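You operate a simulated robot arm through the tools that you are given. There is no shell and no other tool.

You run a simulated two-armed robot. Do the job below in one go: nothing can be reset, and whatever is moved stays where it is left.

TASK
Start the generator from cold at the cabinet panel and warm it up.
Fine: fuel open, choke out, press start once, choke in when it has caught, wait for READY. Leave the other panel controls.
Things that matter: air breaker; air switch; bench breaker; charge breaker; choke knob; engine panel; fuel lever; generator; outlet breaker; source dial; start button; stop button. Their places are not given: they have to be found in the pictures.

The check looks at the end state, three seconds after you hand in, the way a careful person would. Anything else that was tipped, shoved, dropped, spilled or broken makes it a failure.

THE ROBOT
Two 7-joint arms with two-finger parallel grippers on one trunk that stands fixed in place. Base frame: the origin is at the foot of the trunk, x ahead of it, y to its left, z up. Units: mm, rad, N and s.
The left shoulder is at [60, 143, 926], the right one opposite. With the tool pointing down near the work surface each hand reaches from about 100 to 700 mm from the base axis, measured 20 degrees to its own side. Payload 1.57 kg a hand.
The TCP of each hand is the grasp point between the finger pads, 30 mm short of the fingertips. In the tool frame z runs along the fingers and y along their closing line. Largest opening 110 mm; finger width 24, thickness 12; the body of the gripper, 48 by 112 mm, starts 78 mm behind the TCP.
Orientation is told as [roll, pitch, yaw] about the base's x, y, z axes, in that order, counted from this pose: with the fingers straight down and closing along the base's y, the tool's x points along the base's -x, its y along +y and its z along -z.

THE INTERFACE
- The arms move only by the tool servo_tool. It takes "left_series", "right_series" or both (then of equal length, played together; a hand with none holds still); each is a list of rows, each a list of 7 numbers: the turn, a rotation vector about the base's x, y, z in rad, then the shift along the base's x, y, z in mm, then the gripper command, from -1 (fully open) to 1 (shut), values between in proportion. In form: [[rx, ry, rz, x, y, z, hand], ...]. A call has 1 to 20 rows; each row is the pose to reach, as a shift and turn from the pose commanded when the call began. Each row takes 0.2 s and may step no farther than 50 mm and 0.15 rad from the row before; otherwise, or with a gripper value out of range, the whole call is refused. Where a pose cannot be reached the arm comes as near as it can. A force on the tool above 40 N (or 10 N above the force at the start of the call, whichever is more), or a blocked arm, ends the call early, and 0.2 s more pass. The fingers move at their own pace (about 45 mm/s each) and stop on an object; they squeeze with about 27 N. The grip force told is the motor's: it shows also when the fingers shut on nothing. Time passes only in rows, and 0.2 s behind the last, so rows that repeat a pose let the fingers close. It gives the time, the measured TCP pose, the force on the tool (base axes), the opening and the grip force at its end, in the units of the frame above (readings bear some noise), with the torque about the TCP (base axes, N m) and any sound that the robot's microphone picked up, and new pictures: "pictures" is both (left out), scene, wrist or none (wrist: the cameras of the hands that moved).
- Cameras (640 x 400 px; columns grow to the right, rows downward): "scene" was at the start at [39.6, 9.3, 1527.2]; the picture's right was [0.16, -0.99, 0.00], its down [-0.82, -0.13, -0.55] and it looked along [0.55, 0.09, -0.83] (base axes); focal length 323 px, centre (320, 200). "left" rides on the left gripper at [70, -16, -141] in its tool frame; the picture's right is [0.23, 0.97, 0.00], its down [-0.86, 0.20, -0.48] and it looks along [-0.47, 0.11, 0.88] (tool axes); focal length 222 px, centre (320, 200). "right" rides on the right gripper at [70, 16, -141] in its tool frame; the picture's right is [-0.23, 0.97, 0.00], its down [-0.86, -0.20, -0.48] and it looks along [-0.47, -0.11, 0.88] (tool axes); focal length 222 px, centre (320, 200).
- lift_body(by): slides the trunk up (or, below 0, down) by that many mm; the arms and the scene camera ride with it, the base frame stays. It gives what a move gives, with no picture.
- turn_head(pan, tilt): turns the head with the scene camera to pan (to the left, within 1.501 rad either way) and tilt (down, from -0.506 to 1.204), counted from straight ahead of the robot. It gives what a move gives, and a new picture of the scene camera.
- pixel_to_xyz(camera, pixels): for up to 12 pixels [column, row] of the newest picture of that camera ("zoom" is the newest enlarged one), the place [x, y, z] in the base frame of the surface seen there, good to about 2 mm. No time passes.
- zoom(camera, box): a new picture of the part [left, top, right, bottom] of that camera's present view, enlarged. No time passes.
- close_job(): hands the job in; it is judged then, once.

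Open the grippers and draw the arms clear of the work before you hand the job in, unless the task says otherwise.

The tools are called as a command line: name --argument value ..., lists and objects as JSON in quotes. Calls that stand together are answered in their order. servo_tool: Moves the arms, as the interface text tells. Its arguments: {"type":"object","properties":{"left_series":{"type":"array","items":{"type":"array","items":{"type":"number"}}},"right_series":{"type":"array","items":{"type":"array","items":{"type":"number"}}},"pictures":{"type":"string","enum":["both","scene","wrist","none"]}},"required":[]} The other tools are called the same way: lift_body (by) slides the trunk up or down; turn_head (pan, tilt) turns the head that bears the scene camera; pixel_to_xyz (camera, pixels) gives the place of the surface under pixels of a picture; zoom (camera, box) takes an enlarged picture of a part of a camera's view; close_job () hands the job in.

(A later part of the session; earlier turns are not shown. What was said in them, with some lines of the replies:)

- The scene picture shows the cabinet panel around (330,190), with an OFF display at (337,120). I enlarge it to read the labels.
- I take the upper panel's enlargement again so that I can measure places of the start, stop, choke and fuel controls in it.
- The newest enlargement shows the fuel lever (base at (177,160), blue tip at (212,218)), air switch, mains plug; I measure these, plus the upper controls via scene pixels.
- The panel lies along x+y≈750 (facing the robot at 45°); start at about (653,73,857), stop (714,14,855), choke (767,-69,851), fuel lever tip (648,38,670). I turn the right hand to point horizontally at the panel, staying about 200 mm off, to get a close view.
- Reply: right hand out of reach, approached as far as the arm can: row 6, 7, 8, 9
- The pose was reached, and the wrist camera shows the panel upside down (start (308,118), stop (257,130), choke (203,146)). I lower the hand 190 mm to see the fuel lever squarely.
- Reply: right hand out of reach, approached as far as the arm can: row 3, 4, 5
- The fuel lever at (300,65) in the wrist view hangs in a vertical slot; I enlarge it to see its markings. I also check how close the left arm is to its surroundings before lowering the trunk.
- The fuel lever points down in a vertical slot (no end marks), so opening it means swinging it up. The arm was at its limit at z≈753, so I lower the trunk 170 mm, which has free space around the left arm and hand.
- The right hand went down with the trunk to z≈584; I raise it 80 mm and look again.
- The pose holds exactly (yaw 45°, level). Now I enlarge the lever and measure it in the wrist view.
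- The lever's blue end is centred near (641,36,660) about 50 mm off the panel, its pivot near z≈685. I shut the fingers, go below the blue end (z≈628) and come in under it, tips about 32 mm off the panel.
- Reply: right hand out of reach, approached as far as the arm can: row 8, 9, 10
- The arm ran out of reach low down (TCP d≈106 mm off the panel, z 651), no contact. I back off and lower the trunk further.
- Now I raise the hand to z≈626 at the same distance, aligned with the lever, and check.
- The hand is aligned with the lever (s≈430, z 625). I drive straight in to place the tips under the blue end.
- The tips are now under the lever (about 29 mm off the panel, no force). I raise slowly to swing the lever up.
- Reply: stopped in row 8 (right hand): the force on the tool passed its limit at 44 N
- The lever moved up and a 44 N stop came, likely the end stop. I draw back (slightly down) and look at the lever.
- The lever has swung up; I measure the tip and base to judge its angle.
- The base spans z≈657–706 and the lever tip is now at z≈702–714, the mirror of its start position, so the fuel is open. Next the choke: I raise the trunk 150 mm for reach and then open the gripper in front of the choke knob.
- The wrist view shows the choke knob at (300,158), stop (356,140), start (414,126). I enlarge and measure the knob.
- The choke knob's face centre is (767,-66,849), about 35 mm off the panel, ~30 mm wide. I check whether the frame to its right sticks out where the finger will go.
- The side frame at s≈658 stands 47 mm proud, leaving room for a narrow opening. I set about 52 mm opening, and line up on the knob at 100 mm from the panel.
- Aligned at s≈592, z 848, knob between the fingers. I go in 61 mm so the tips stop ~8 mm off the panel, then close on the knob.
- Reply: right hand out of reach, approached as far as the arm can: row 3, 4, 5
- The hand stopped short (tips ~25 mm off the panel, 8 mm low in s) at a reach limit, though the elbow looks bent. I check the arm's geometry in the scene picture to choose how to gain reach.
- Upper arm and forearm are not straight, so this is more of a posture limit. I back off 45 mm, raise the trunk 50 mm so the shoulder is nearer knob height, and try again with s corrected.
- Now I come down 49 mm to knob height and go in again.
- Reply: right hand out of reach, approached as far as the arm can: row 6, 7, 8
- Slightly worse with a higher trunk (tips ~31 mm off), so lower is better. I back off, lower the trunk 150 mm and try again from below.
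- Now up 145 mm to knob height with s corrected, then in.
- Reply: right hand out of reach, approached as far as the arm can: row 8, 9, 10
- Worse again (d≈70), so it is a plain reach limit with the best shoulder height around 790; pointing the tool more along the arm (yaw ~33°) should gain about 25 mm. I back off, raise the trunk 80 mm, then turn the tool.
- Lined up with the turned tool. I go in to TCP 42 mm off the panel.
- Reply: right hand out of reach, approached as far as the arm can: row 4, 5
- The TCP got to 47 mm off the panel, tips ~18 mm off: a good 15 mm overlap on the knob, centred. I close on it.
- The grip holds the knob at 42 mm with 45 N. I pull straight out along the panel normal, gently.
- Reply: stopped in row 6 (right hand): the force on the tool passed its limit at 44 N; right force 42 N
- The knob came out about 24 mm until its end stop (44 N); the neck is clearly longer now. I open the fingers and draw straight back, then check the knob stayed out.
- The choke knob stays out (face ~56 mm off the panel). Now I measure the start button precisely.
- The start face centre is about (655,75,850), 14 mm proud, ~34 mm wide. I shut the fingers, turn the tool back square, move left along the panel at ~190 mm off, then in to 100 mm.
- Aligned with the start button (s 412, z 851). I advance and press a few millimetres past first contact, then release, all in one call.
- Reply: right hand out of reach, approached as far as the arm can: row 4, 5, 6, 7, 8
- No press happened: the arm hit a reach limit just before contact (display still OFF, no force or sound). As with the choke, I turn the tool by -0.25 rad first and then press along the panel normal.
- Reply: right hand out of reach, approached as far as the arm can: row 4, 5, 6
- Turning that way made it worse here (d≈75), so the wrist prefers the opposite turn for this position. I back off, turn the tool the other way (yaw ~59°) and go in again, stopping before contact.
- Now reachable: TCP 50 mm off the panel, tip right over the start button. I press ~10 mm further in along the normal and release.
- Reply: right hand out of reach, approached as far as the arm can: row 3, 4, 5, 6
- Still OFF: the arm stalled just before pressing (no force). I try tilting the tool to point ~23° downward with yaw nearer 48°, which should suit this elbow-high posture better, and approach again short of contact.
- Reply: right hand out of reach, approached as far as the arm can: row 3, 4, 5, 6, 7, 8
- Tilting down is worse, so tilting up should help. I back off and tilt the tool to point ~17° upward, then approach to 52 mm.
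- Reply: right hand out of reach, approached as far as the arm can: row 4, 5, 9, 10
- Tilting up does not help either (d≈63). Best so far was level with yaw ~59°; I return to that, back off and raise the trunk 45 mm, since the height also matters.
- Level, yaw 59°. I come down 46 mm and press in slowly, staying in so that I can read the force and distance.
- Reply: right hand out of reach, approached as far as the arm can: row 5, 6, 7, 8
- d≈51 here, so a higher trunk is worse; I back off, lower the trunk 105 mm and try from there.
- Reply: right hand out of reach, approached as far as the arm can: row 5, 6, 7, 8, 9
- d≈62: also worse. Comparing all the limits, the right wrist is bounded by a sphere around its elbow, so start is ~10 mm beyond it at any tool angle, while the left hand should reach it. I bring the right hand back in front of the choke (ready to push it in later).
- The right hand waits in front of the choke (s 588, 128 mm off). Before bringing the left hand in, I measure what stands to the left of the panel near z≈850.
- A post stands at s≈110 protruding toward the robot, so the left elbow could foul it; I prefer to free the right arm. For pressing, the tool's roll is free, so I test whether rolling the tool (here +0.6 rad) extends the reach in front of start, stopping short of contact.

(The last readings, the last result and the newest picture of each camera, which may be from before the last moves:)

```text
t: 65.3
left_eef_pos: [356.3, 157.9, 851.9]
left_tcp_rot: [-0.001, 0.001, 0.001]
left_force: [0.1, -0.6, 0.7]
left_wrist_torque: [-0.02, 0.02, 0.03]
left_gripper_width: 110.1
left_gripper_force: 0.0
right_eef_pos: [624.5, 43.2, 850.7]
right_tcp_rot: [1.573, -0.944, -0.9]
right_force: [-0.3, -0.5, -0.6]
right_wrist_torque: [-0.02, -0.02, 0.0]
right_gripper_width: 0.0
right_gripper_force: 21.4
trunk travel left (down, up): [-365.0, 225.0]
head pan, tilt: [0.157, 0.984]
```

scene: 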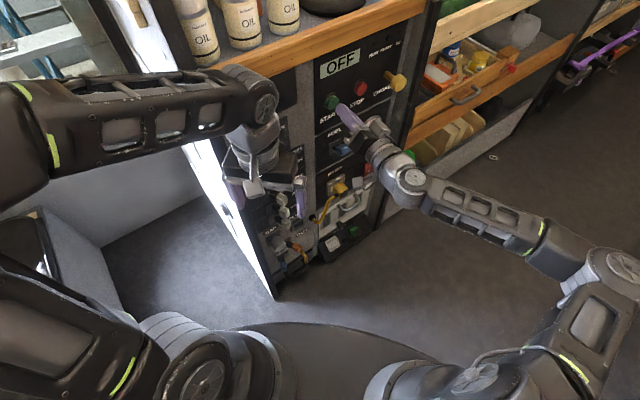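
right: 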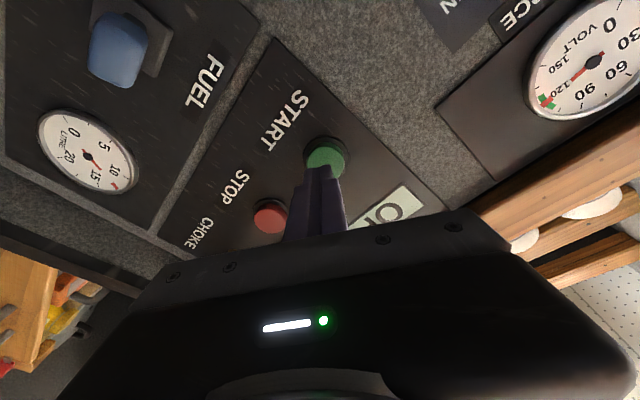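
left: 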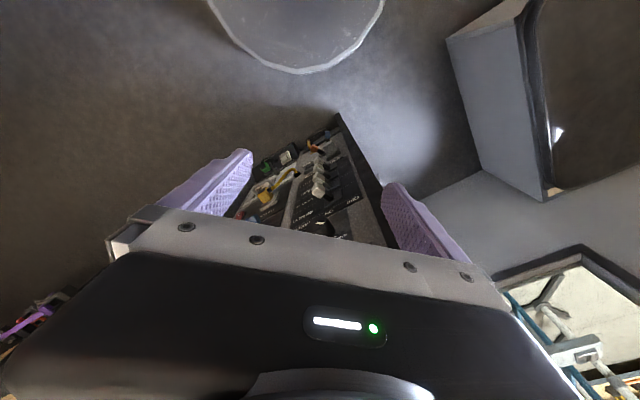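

Rolling helps: the hand is now at d≈58 with no limit message, tip right over the start button. I roll a bit further and press ~9 mm past first contact, then withdraw.

servo_tool --right_series '[[0.11, 0.087, 0, 0, 0, 0, 1], [0.22, 0.174, 0, 0, 0, 0, 1], [0.33, 0.26, 0, 0, 0, 0, 1], [0.33, 0.26, 0, 4, 5, 0, 1], [0.33, 0.26, 0, 8, 10, 0, 1], [0.33, 0.26, 0, 10, 12, 0, 1], [0.33, 0.26, 0, 12, 14, 0, 1], [0.33, 0.26, 0, 14, 16, 0, 1], [0.33, 0.26, 0, 15, 17, 0, 1], [0.33, 0.26, 0, 5, 7, 0, 1], [0.33, 0.26, 0, -10, -8, 0, 1], [0.33, 0.26, 0, -30, -28, 0, 1]]'

zoom --camera "scene" --box '[310, 30, 430, 105]'

```text
t: 67.9
left_eef_pos: [356.9, 157.5, 852.6]
left_tcp_rot: [-0.001, -0.001, 0.001]
left_force: [-0.7, 0.5, -0.9]
left_wrist_torque: [-0.02, 0.0, -0.02]
left_gripper_width: 110.0
left_gripper_force: 0.2
right_eef_pos: [597.5, 16.6, 847.4]
right_tcp_rot: [1.575, -0.524, -0.899]
right_force: [0.2, 0.7, 0.5]
right_wrist_torque: [0.02, -0.02, -0.02]
right_gripper_width: 0.3
right_gripper_force: 21.2
right hand out of reach, approached as far as the arm can: row 4, 5, 6, 7, 8, 9, 10
trunk travel left (down, up): [-365.0, 225.0]
head pan, tilt: [0.157, 0.984]
```

scene: 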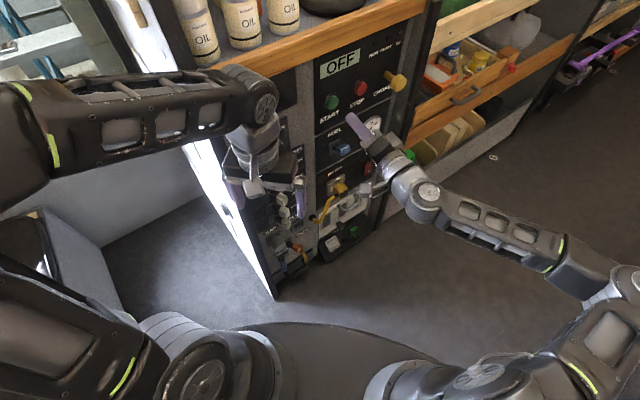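
right: 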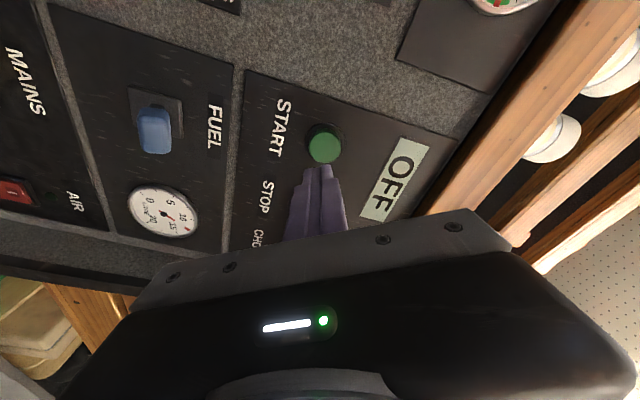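

```text
5.33 times, centred on (370, 68) of scene
```

zoom: 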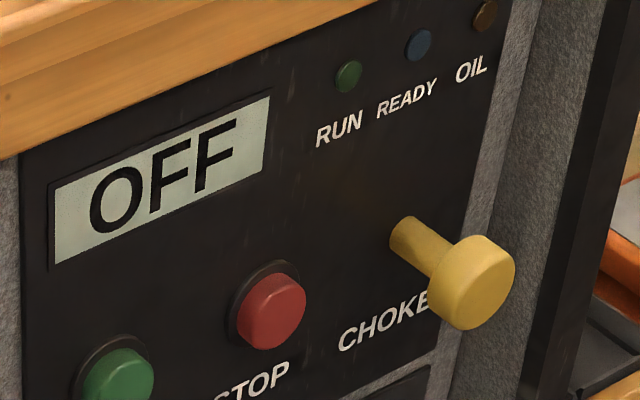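

Still OFF; again a stall just short. The limits fit a wrist bound of ~312 mm from a pinned elbow, so an offset contact point helps: with the gripper fully open, its left finger lies 61 mm off-axis and reaches ~8 mm further with nearly square contact. I back off, unroll the tool, and open the gripper.

servo_tool --right_series '[[0, 0, 0, -16, -16, 1, 1], [0, 0, 0, -31, -31, 2, 1], [-0.114, -0.09, 0, -25, -37, 2, 0.5], [-0.228, -0.181, 0, -19, -43, 2, 0], [-0.342, -0.271, 0, -13, -49, 2, -0.5], [-0.457, -0.362, 0, -7, -55, 2, -1], [-0.571, -0.452, 0, -1, -60, 2, -1], [-0.686, -0.543, 0, 5, -66, 2, -1], [-0.8, -0.633, 0, 10, -72, 2, -1], [-0.8, -0.633, 0, 10, -72, 2, -1], [-0.8, -0.633, 0, 10, -72, 2, -1]]'

```text
t: 70.3
left_eef_pos: [357.0, 158.7, 851.8]
left_tcp_rot: [-0.001, 0.0, -0.001]
left_force: [-0.3, 0.9, -0.7]
left_wrist_torque: [-0.03, 0.02, 0.02]
left_gripper_width: 110.0
left_gripper_force: 0.1
right_eef_pos: [606.0, -56.8, 849.8]
right_tcp_rot: [1.581, -1.546, -0.908]
right_force: [-0.7, 0.7, 0.1]
right_wrist_torque: [0.01, 0.0, 0.04]
right_gripper_width: 109.9
right_gripper_force: 0.1
trunk travel left (down, up): [-365.0, 225.0]
head pan, tilt: [0.157, 0.984]
```

scene: 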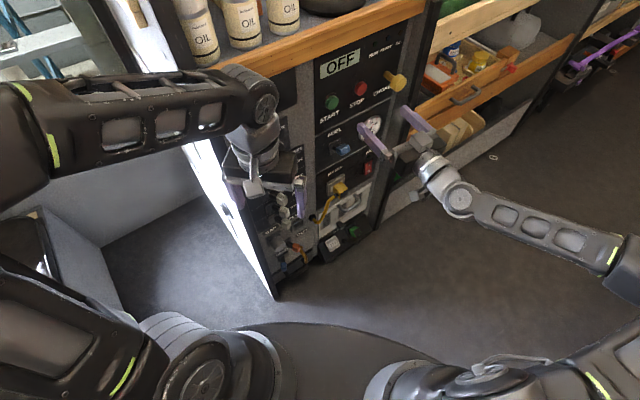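
right: 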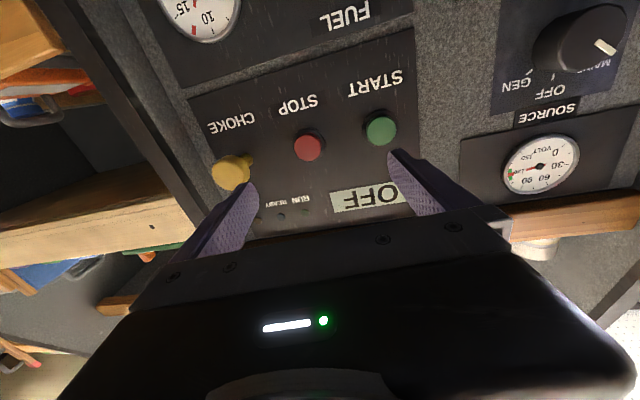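

Open and level, yaw 0.67, s 469. I turn slightly to 0.625 and go in to 70 mm to check finger alignment visually.

servo_tool --right_series '[[0, 0, -0.048, 12, 12, 0, -1], [0, 0, -0.048, 26, 26, 0, -1], [0, 0, -0.048, 40, 40, 0, -1], [0, 0, -0.048, 51, 51, 0, -1], [0, 0, -0.048, 51, 51, 0, -1]]'

zoom --camera "scene" --box '[310, 60, 430, 135]'

zoom --camera "right" --box '[200, 80, 520, 280]'

```text
t: 71.5
left_eef_pos: [356.7, 158.1, 852.5]
left_tcp_rot: [-0.001, 0.0, -0.001]
left_force: [-0.8, -0.7, -0.1]
left_wrist_torque: [0.01, 0.02, 0.0]
left_gripper_width: 110.0
left_gripper_force: 0.0
right_eef_pos: [657.4, -6.7, 852.1]
right_tcp_rot: [1.572, -1.547, -0.948]
right_force: [0.4, -0.2, -0.7]
right_wrist_torque: [0.01, 0.0, 0.01]
right_gripper_width: 109.9
right_gripper_force: 0.0
trunk travel left (down, up): [-365.0, 225.0]
head pan, tilt: [0.157, 0.984]
```

scene: 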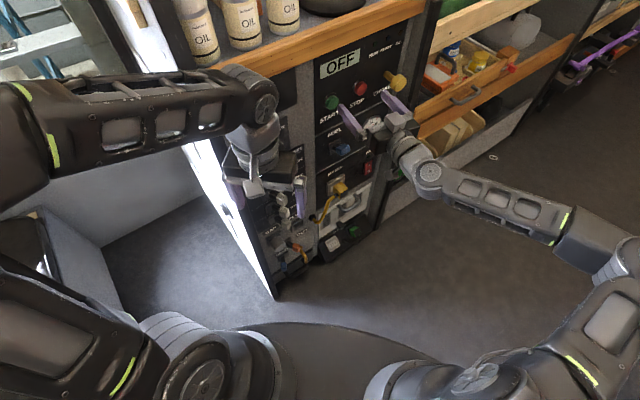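
right: 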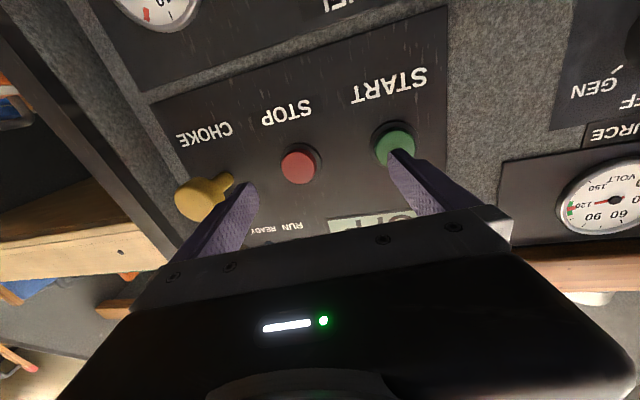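

```text
5.33 times, centred on (370, 98) of scene
```

zoom: 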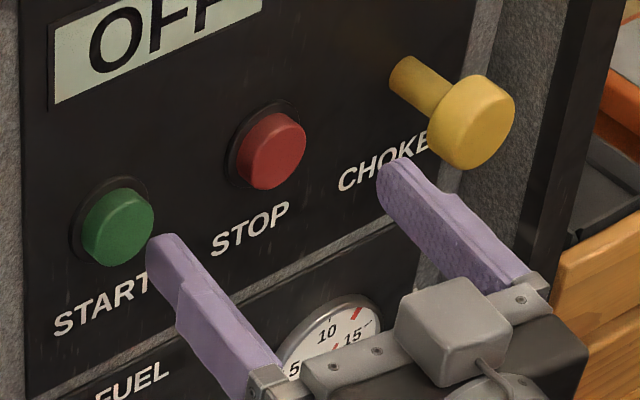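

```text
2.00 times, centred on (360, 180) of right
```

zoom: 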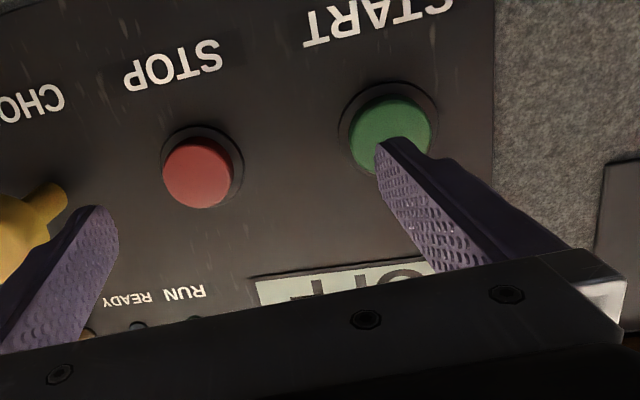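

The left finger points right at the start button and the right one passes clear between stop and choke. I press in, and hold at the end to read force and display.

servo_tool --right_series '[[0, 0, 0, 5, 5, 0, -1], [0, 0, 0, 9, 9, 0, -1], [0, 0, 0, 12, 12, 0, -1], [0, 0, 0, 14, 14, 0, -1], [0, 0, 0, 16, 16, 0, -1], [0, 0, 0, 17, 17, 0, -1]]'

zoom --camera "scene" --box '[310, 30, 430, 105]'

```text
t: 72.9
left_eef_pos: [357.1, 159.2, 851.7]
left_tcp_rot: [0.0, 0.002, 0.0]
left_force: [-0.5, -0.2, -0.5]
left_wrist_torque: [0.02, 0.02, -0.05]
left_gripper_width: 109.8
left_gripper_force: 0.0
right_eef_pos: [671.9, 10.4, 850.6]
right_tcp_rot: [1.583, -1.546, -0.958]
right_force: [-4.4, -1.8, -0.9]
right_wrist_torque: [-0.05, -0.04, 0.38]
right_gripper_width: 109.9
right_gripper_force: 0.0
trunk travel left (down, up): [-365.0, 225.0]
head pan, tilt: [0.157, 0.984]
heard: click
```

scene: 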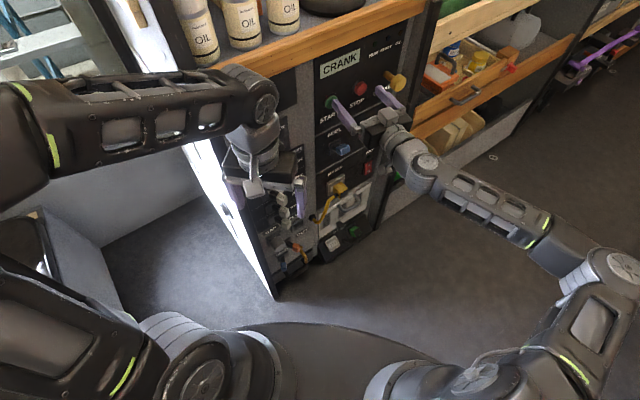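
right: 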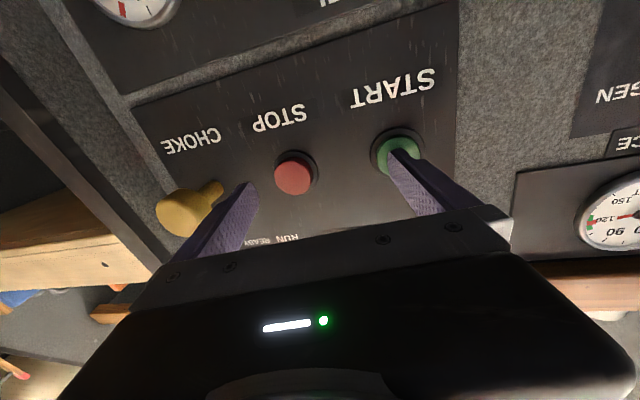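

```text
5.33 times, centred on (370, 68) of scene
```

zoom: 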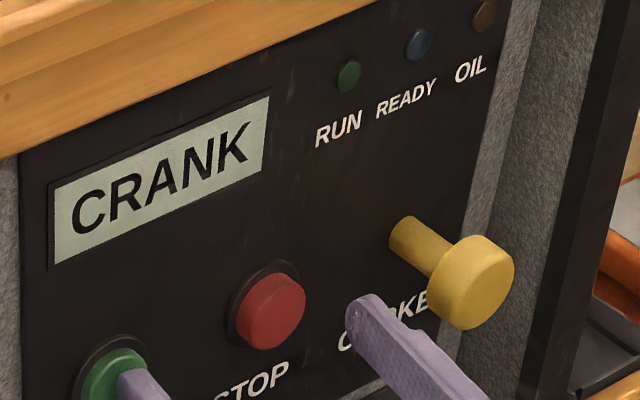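

A click was heard and the display says CRANK. I release the button straight back and watch for the engine to catch.

servo_tool --right_series '[[0, 0, 0, -10, -10, 0, -1], [0, 0, 0, -25, -25, 0, -1], [0, 0, 0, -50, -50, 0, -1], [0, 0, 0, -70, -70, 0, 0]]' --pictures "scene"

zoom --camera "scene" --box '[310, 30, 430, 105]'

```text
t: 73.9
left_eef_pos: [356.4, 158.3, 853.2]
left_tcp_rot: [0.001, 0.0, 0.0]
left_force: [0.5, -0.1, 0.2]
left_wrist_torque: [0.01, 0.01, 0.0]
left_gripper_width: 109.9
left_gripper_force: 0.0
right_eef_pos: [604.5, -55.5, 849.5]
right_tcp_rot: [1.586, -1.543, -0.962]
right_force: [0.0, 0.6, 0.5]
right_wrist_torque: [0.01, -0.03, -0.02]
right_gripper_width: 76.0
right_gripper_force: 0.0
trunk travel left (down, up): [-365.0, 225.0]
head pan, tilt: [0.157, 0.984]
```

scene: 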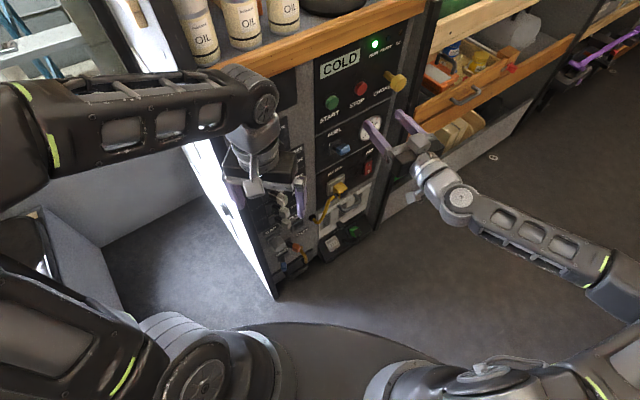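

```text
5.33 times, centred on (370, 68) of scene
```

zoom: 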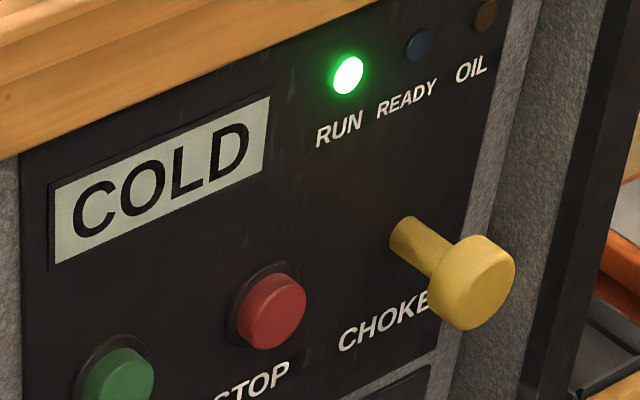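

RUN is lit and the display says COLD: the engine has caught. I shut the fingers, move in front of the choke and push it in until it stops.

servo_tool --right_series '[[0, 0, 0, 20, -20, 0, 1], [0, 0, 0, 45, -45, 0, 1], [0, 0, 0, 70, -70, 0, 1], [0, 0, 0, 85, -85, 0, 1], [0, 0, 0, 85, -85, 0, 1], [0, 0, 0, 105, -65, 0, 1], [0, 0, 0, 117, -53, 0, 1], [0, 0, 0, 122, -48, 0, 1], [0, 0, 0, 126, -44, 0, 1], [0, 0, 0, 130, -40, 0, 1], [0, 0, 0, 134, -36, 0, 1], [0, 0, 0, 137, -33, 0, 1], [0, 0, 0, 140, -30, 0, 1], [0, 0, 0, 142, -28, 0, 1], [0, 0, 0, 144, -26, 0, 1]]'

zoom --camera "scene" --box '[310, 30, 430, 105]'

```text
t: 77.2
left_eef_pos: [354.2, 156.0, 855.4]
left_tcp_rot: [-0.001, -0.003, 0.001]
left_force: [0.9, 0.5, -0.5]
left_wrist_torque: [0.0, -0.02, 0.04]
left_gripper_width: 110.1
left_gripper_force: 0.1
right_eef_pos: [744.9, -86.1, 851.2]
right_tcp_rot: [1.643, -1.547, -1.016]
right_force: [-41.7, -23.9, 3.8]
right_wrist_torque: [0.04, -0.02, 0.66]
right_gripper_width: 0.0
right_gripper_force: 21.3
trunk travel left (down, up): [-365.0, 225.0]
head pan, tilt: [0.157, 0.984]
stopped in row 15 (right hand): the force on the tool passed its limit at 47 N (the readings are from after the stop); the commanded pose is now the measured one
```

scene: 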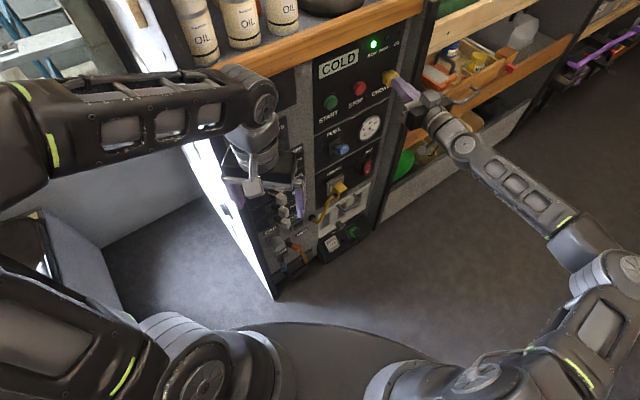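
right: 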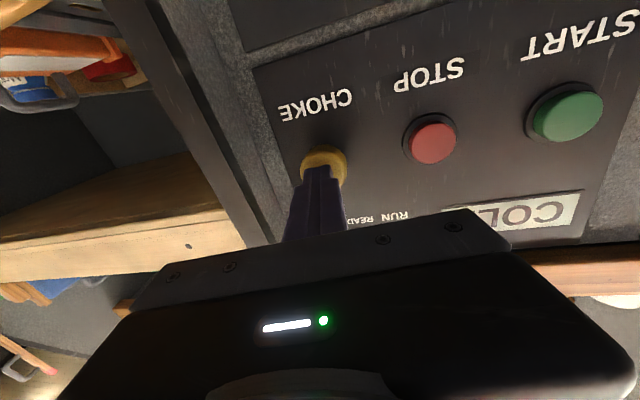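

```text
5.33 times, centred on (370, 68) of scene
```

zoom: 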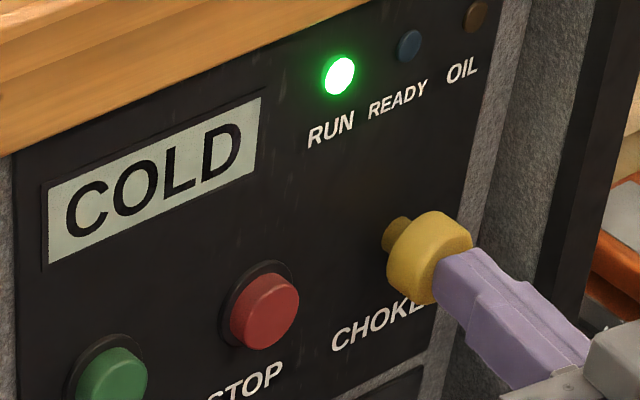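

The choke went in until a 47 N stop. I draw back and check the knob and display.

servo_tool --right_series '[[0, 0, 0, -10, -10, 0, 1], [0, 0, 0, -30, -30, 0, 1], [0, 0, 0, -60, -60, 0, 1], [0, 0, 0, -90, -90, 0, 1], [0, 0, 0, -120, -120, 0, 1]]' --pictures "scene"

zoom --camera "scene" --box '[310, 30, 430, 105]'

pixel_to_xyz --camera "zoom" --pixels '[[425, 270], [445, 270], [440, 285], [450, 255]]'

```text
t: 78.4
left_eef_pos: [356.4, 158.6, 853.8]
left_tcp_rot: [0.0, 0.0, -0.001]
left_force: [0.1, 0.0, -0.1]
left_wrist_torque: [0.03, -0.02, 0.01]
left_gripper_width: 109.7
left_gripper_force: 0.0
right_eef_pos: [627.8, -204.0, 848.6]
right_tcp_rot: [1.542, -1.547, -0.913]
right_force: [0.1, -0.7, 0.1]
right_wrist_torque: [-0.01, 0.01, -0.01]
right_gripper_width: 0.0
right_gripper_force: 21.4
trunk travel left (down, up): [-365.0, 225.0]
head pan, tilt: [0.157, 0.984]
```

scene: 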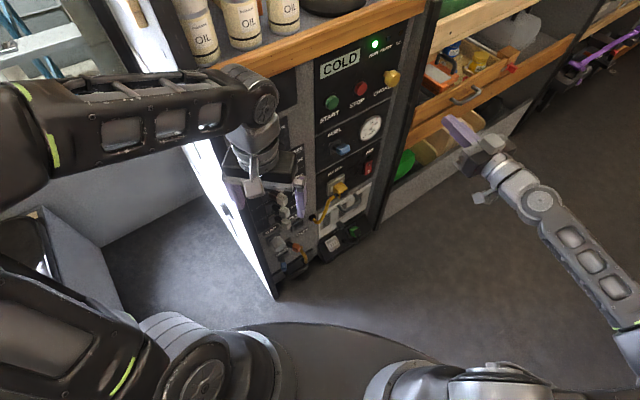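

```text
5.33 times, centred on (370, 68) of scene
```

zoom: 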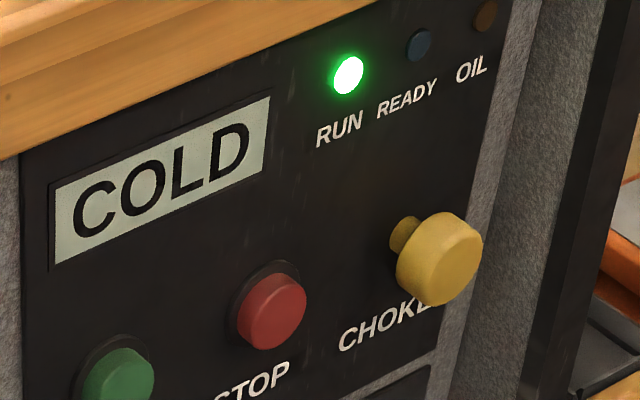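

```text
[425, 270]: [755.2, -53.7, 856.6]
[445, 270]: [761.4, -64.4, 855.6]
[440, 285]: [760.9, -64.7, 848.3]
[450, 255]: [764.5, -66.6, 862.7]
```

The knob is back near its starting depth (~36 mm vs ~35 mm). I open the gripper, wait, and double-check the depth with the wrist camera while the engine warms up.

servo_tool --right_series '[[0, 0, 0, 0, 0, 0, -0.3], [0, 0, 0, 0, 0, 0, -0.3], [0, 0, 0, 0, 0, 0, -0.3], [0, 0, 0, 0, 0, 0, -0.3], [0, 0, 0, 0, 0, 0, -0.3], [0, 0, 0, 0, 0, 0, -0.3], [0, 0, 0, 0, 0, 0, -0.3], [0, 0, 0, 0, 0, 0, -0.3], [0, 0, 0, 0, 0, 0, -0.3], [0, 0, 0, 0, 0, 0, -0.3]]'

zoom --camera "scene" --box '[310, 30, 430, 105]'

zoom --camera "right" --box '[280, 90, 440, 190]'

```text
t: 80.6
left_eef_pos: [356.9, 158.7, 851.6]
left_tcp_rot: [0.0, 0.0, 0.0]
left_force: [0.3, -0.8, -0.4]
left_wrist_torque: [0.01, 0.0, 0.03]
left_gripper_width: 109.8
left_gripper_force: 0.0
right_eef_pos: [628.2, -202.7, 846.8]
right_tcp_rot: [1.512, -1.545, -0.886]
right_force: [0.1, -0.1, 0.1]
right_wrist_torque: [0.0, 0.03, 0.0]
right_gripper_width: 71.5
right_gripper_force: 0.1
trunk travel left (down, up): [-365.0, 225.0]
head pan, tilt: [0.157, 0.984]
```

scene: 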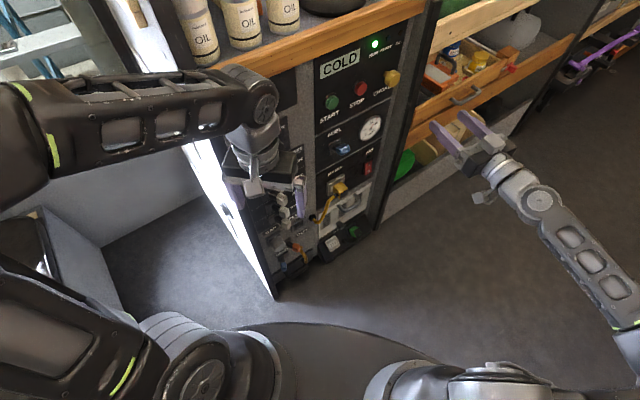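
right: 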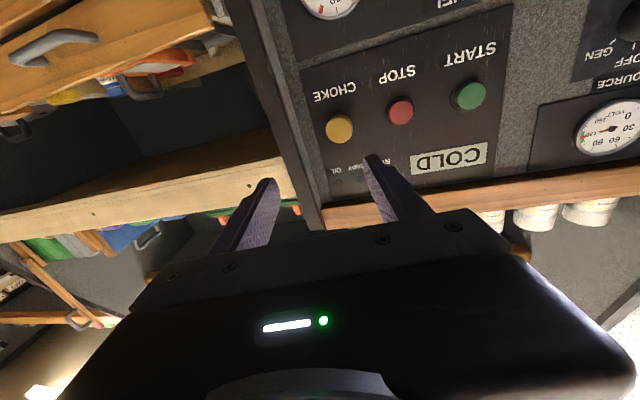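

```text
5.33 times, centred on (370, 68) of scene
```

zoom: 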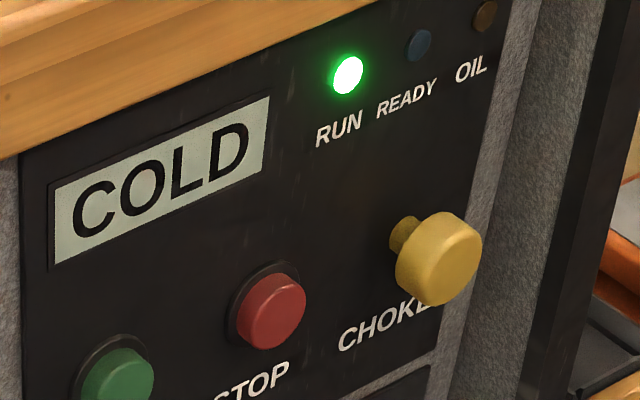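

```text
4.00 times, centred on (360, 140) of right
```

zoom: 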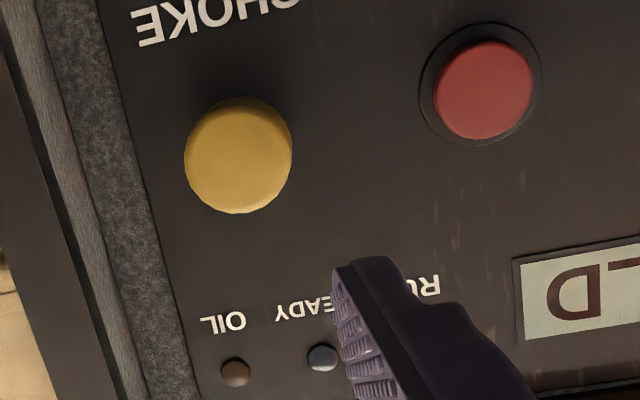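

The engine keeps running with RUN lit, display COLD. I measure the knob depth in the wrist view and keep waiting.

pixel_to_xyz --camera "zoom" --pixels '[[240, 160], [225, 150], [255, 165], [240, 180], [400, 230], [200, 280], [485, 90]]'

servo_tool --right_series '[[0, 0, 0, 0, 0, 0, -0.3], [0, 0, 0, 0, 0, 0, -0.3], [0, 0, 0, 0, 0, 0, -0.3], [0, 0, 0, 0, 0, 0, -0.3], [0, 0, 0, 0, 0, 0, -0.3], [0, 0, 0, 0, 0, 0, -0.3], [0, 0, 0, 0, 0, 0, -0.3], [0, 0, 0, 0, 0, 0, -0.3], [0, 0, 0, 0, 0, 0, -0.3], [0, 0, 0, 0, 0, 0, -0.3], [0, 0, 0, 0, 0, 0, -0.3], [0, 0, 0, 0, 0, 0, -0.3], [0, 0, 0, 0, 0, 0, -0.3], [0, 0, 0, 0, 0, 0, -0.3], [0, 0, 0, 0, 0, 0, -0.3], [0, 0, 0, 0, 0, 0, -0.3], [0, 0, 0, 0, 0, 0, -0.3], [0, 0, 0, 0, 0, 0, -0.3], [0, 0, 0, 0, 0, 0, -0.3], [0, 0, 0, 0, 0, 0, -0.3]]' --pictures "scene"

zoom --camera "scene" --box '[310, 30, 430, 105]'

```text
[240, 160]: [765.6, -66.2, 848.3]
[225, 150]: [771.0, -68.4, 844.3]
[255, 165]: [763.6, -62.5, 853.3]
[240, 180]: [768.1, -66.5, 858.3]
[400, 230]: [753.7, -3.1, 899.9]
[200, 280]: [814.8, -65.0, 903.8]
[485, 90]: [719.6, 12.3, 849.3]
```

```text
t: 84.8
left_eef_pos: [356.7, 158.9, 851.6]
left_tcp_rot: [0.001, -0.002, 0.0]
left_force: [0.4, 0.5, 0.2]
left_wrist_torque: [-0.03, 0.01, -0.02]
left_gripper_width: 110.3
left_gripper_force: 0.1
right_eef_pos: [626.4, -203.7, 848.7]
right_tcp_rot: [1.513, -1.544, -0.885]
right_force: [0.1, -0.1, -1.2]
right_wrist_torque: [0.01, -0.01, -0.02]
right_gripper_width: 71.6
right_gripper_force: 0.1
trunk travel left (down, up): [-365.0, 225.0]
head pan, tilt: [0.157, 0.984]
```

scene: 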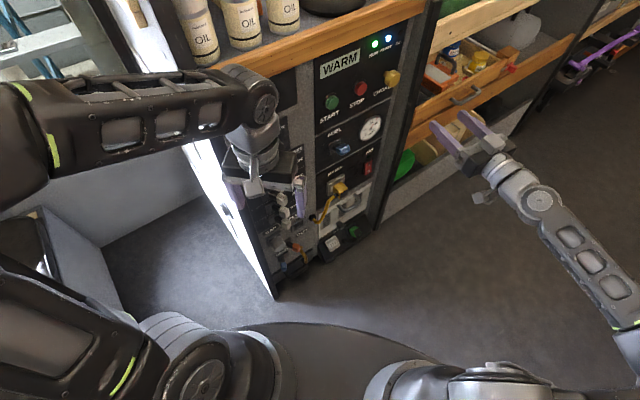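

```text
5.33 times, centred on (370, 68) of scene
```

zoom: 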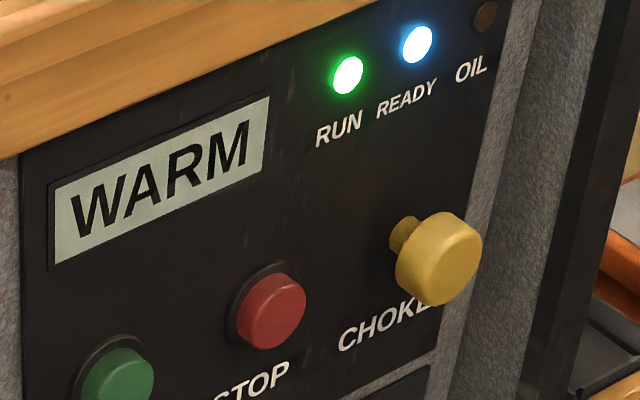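

RUN and READY are lit and the display says WARM. I open the right gripper and draw the arm further back, then check the rest of the panel.

servo_tool --right_series '[[0, 0, 0, -25, -25, 0, -1], [0, 0, 0, -50, -50, 0, -1], [0, 0, 0, -75, -75, 0, -1], [0, 0, 0, -100, -90, 0, -1], [0, 0, 0, -100, -90, 0, -1]]'

zoom --camera "scene" --box '[240, 40, 440, 165]'

zoom --camera "scene" --box '[240, 140, 440, 265]'

```text
t: 86.0
left_eef_pos: [356.7, 158.1, 852.0]
left_tcp_rot: [0.0, 0.0, 0.001]
left_force: [0.3, -0.1, 0.1]
left_wrist_torque: [0.01, -0.02, 0.01]
left_gripper_width: 109.8
left_gripper_force: 0.0
right_eef_pos: [528.3, -291.3, 848.4]
right_tcp_rot: [1.522, -1.546, -0.894]
right_force: [0.2, -0.2, -0.5]
right_wrist_torque: [-0.01, -0.03, 0.02]
right_gripper_width: 110.0
right_gripper_force: 0.1
trunk travel left (down, up): [-365.0, 225.0]
head pan, tilt: [0.157, 0.984]
```

scene: 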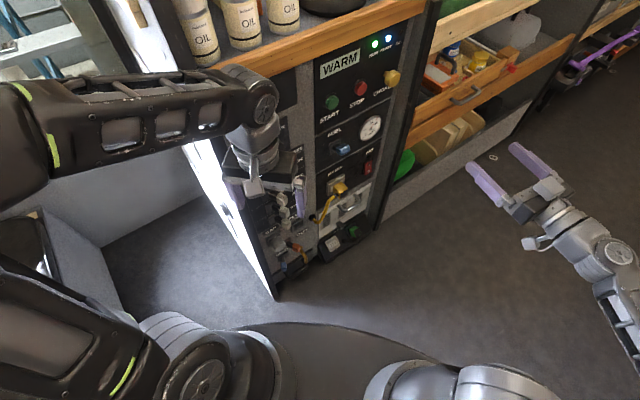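
right: 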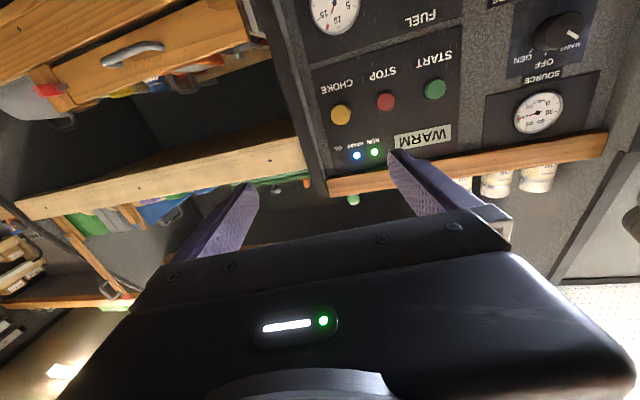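

```text
3.20 times, centred on (340, 102) of scene
```

zoom: 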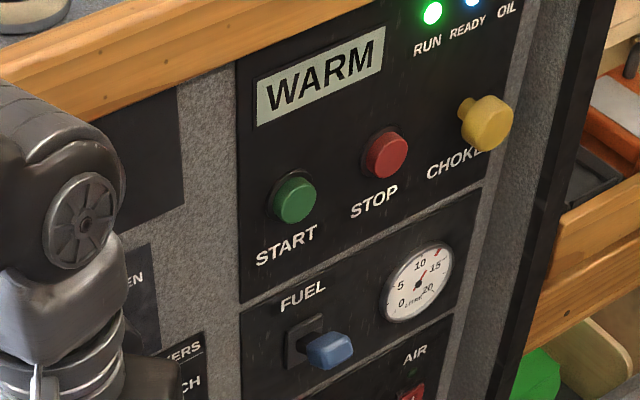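

```text
3.20 times, centred on (340, 202) of scene
```

zoom: 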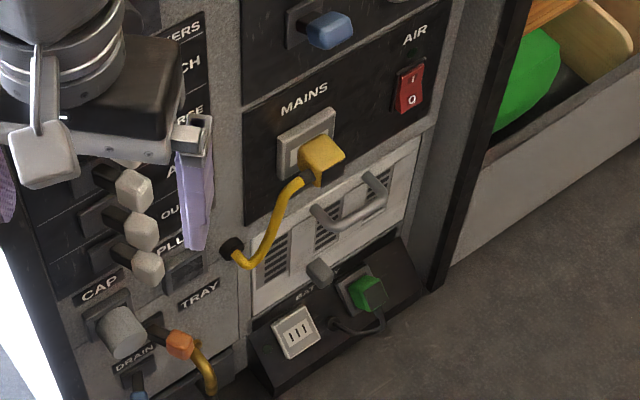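

The panel shows WARM with RUN and READY lit, fuel up, choke in, and the air switch, mains plug, breakers and source dial as they were. Both grippers are open and clear of the panel, so I hand the job in.

close_job

```text
The job is handed in.
```

The generator is running and warm: RUN and READY are both lit and the display reads WARM.

- **Fuel:** I swung the lever up to its end stop, and it is still there.
- **Choke:** I pulled it out before starting. Once RUN lit, I pushed it back in against its stop, to within about 1 mm of where it first was.
- **Start:** It was pressed once, with one click and then CRANK on the display. Several earlier tries had stalled just short of the button, and the display stayed at OFF through them.
- **Other controls:** I touched none of them. In the last pictures the air switch, source dial, mains plug and visible breakers looked unchanged. The left hand hid part of the breaker panel in that view.

Both grippers are open and clear of the panel. I handed the job in after READY came on.
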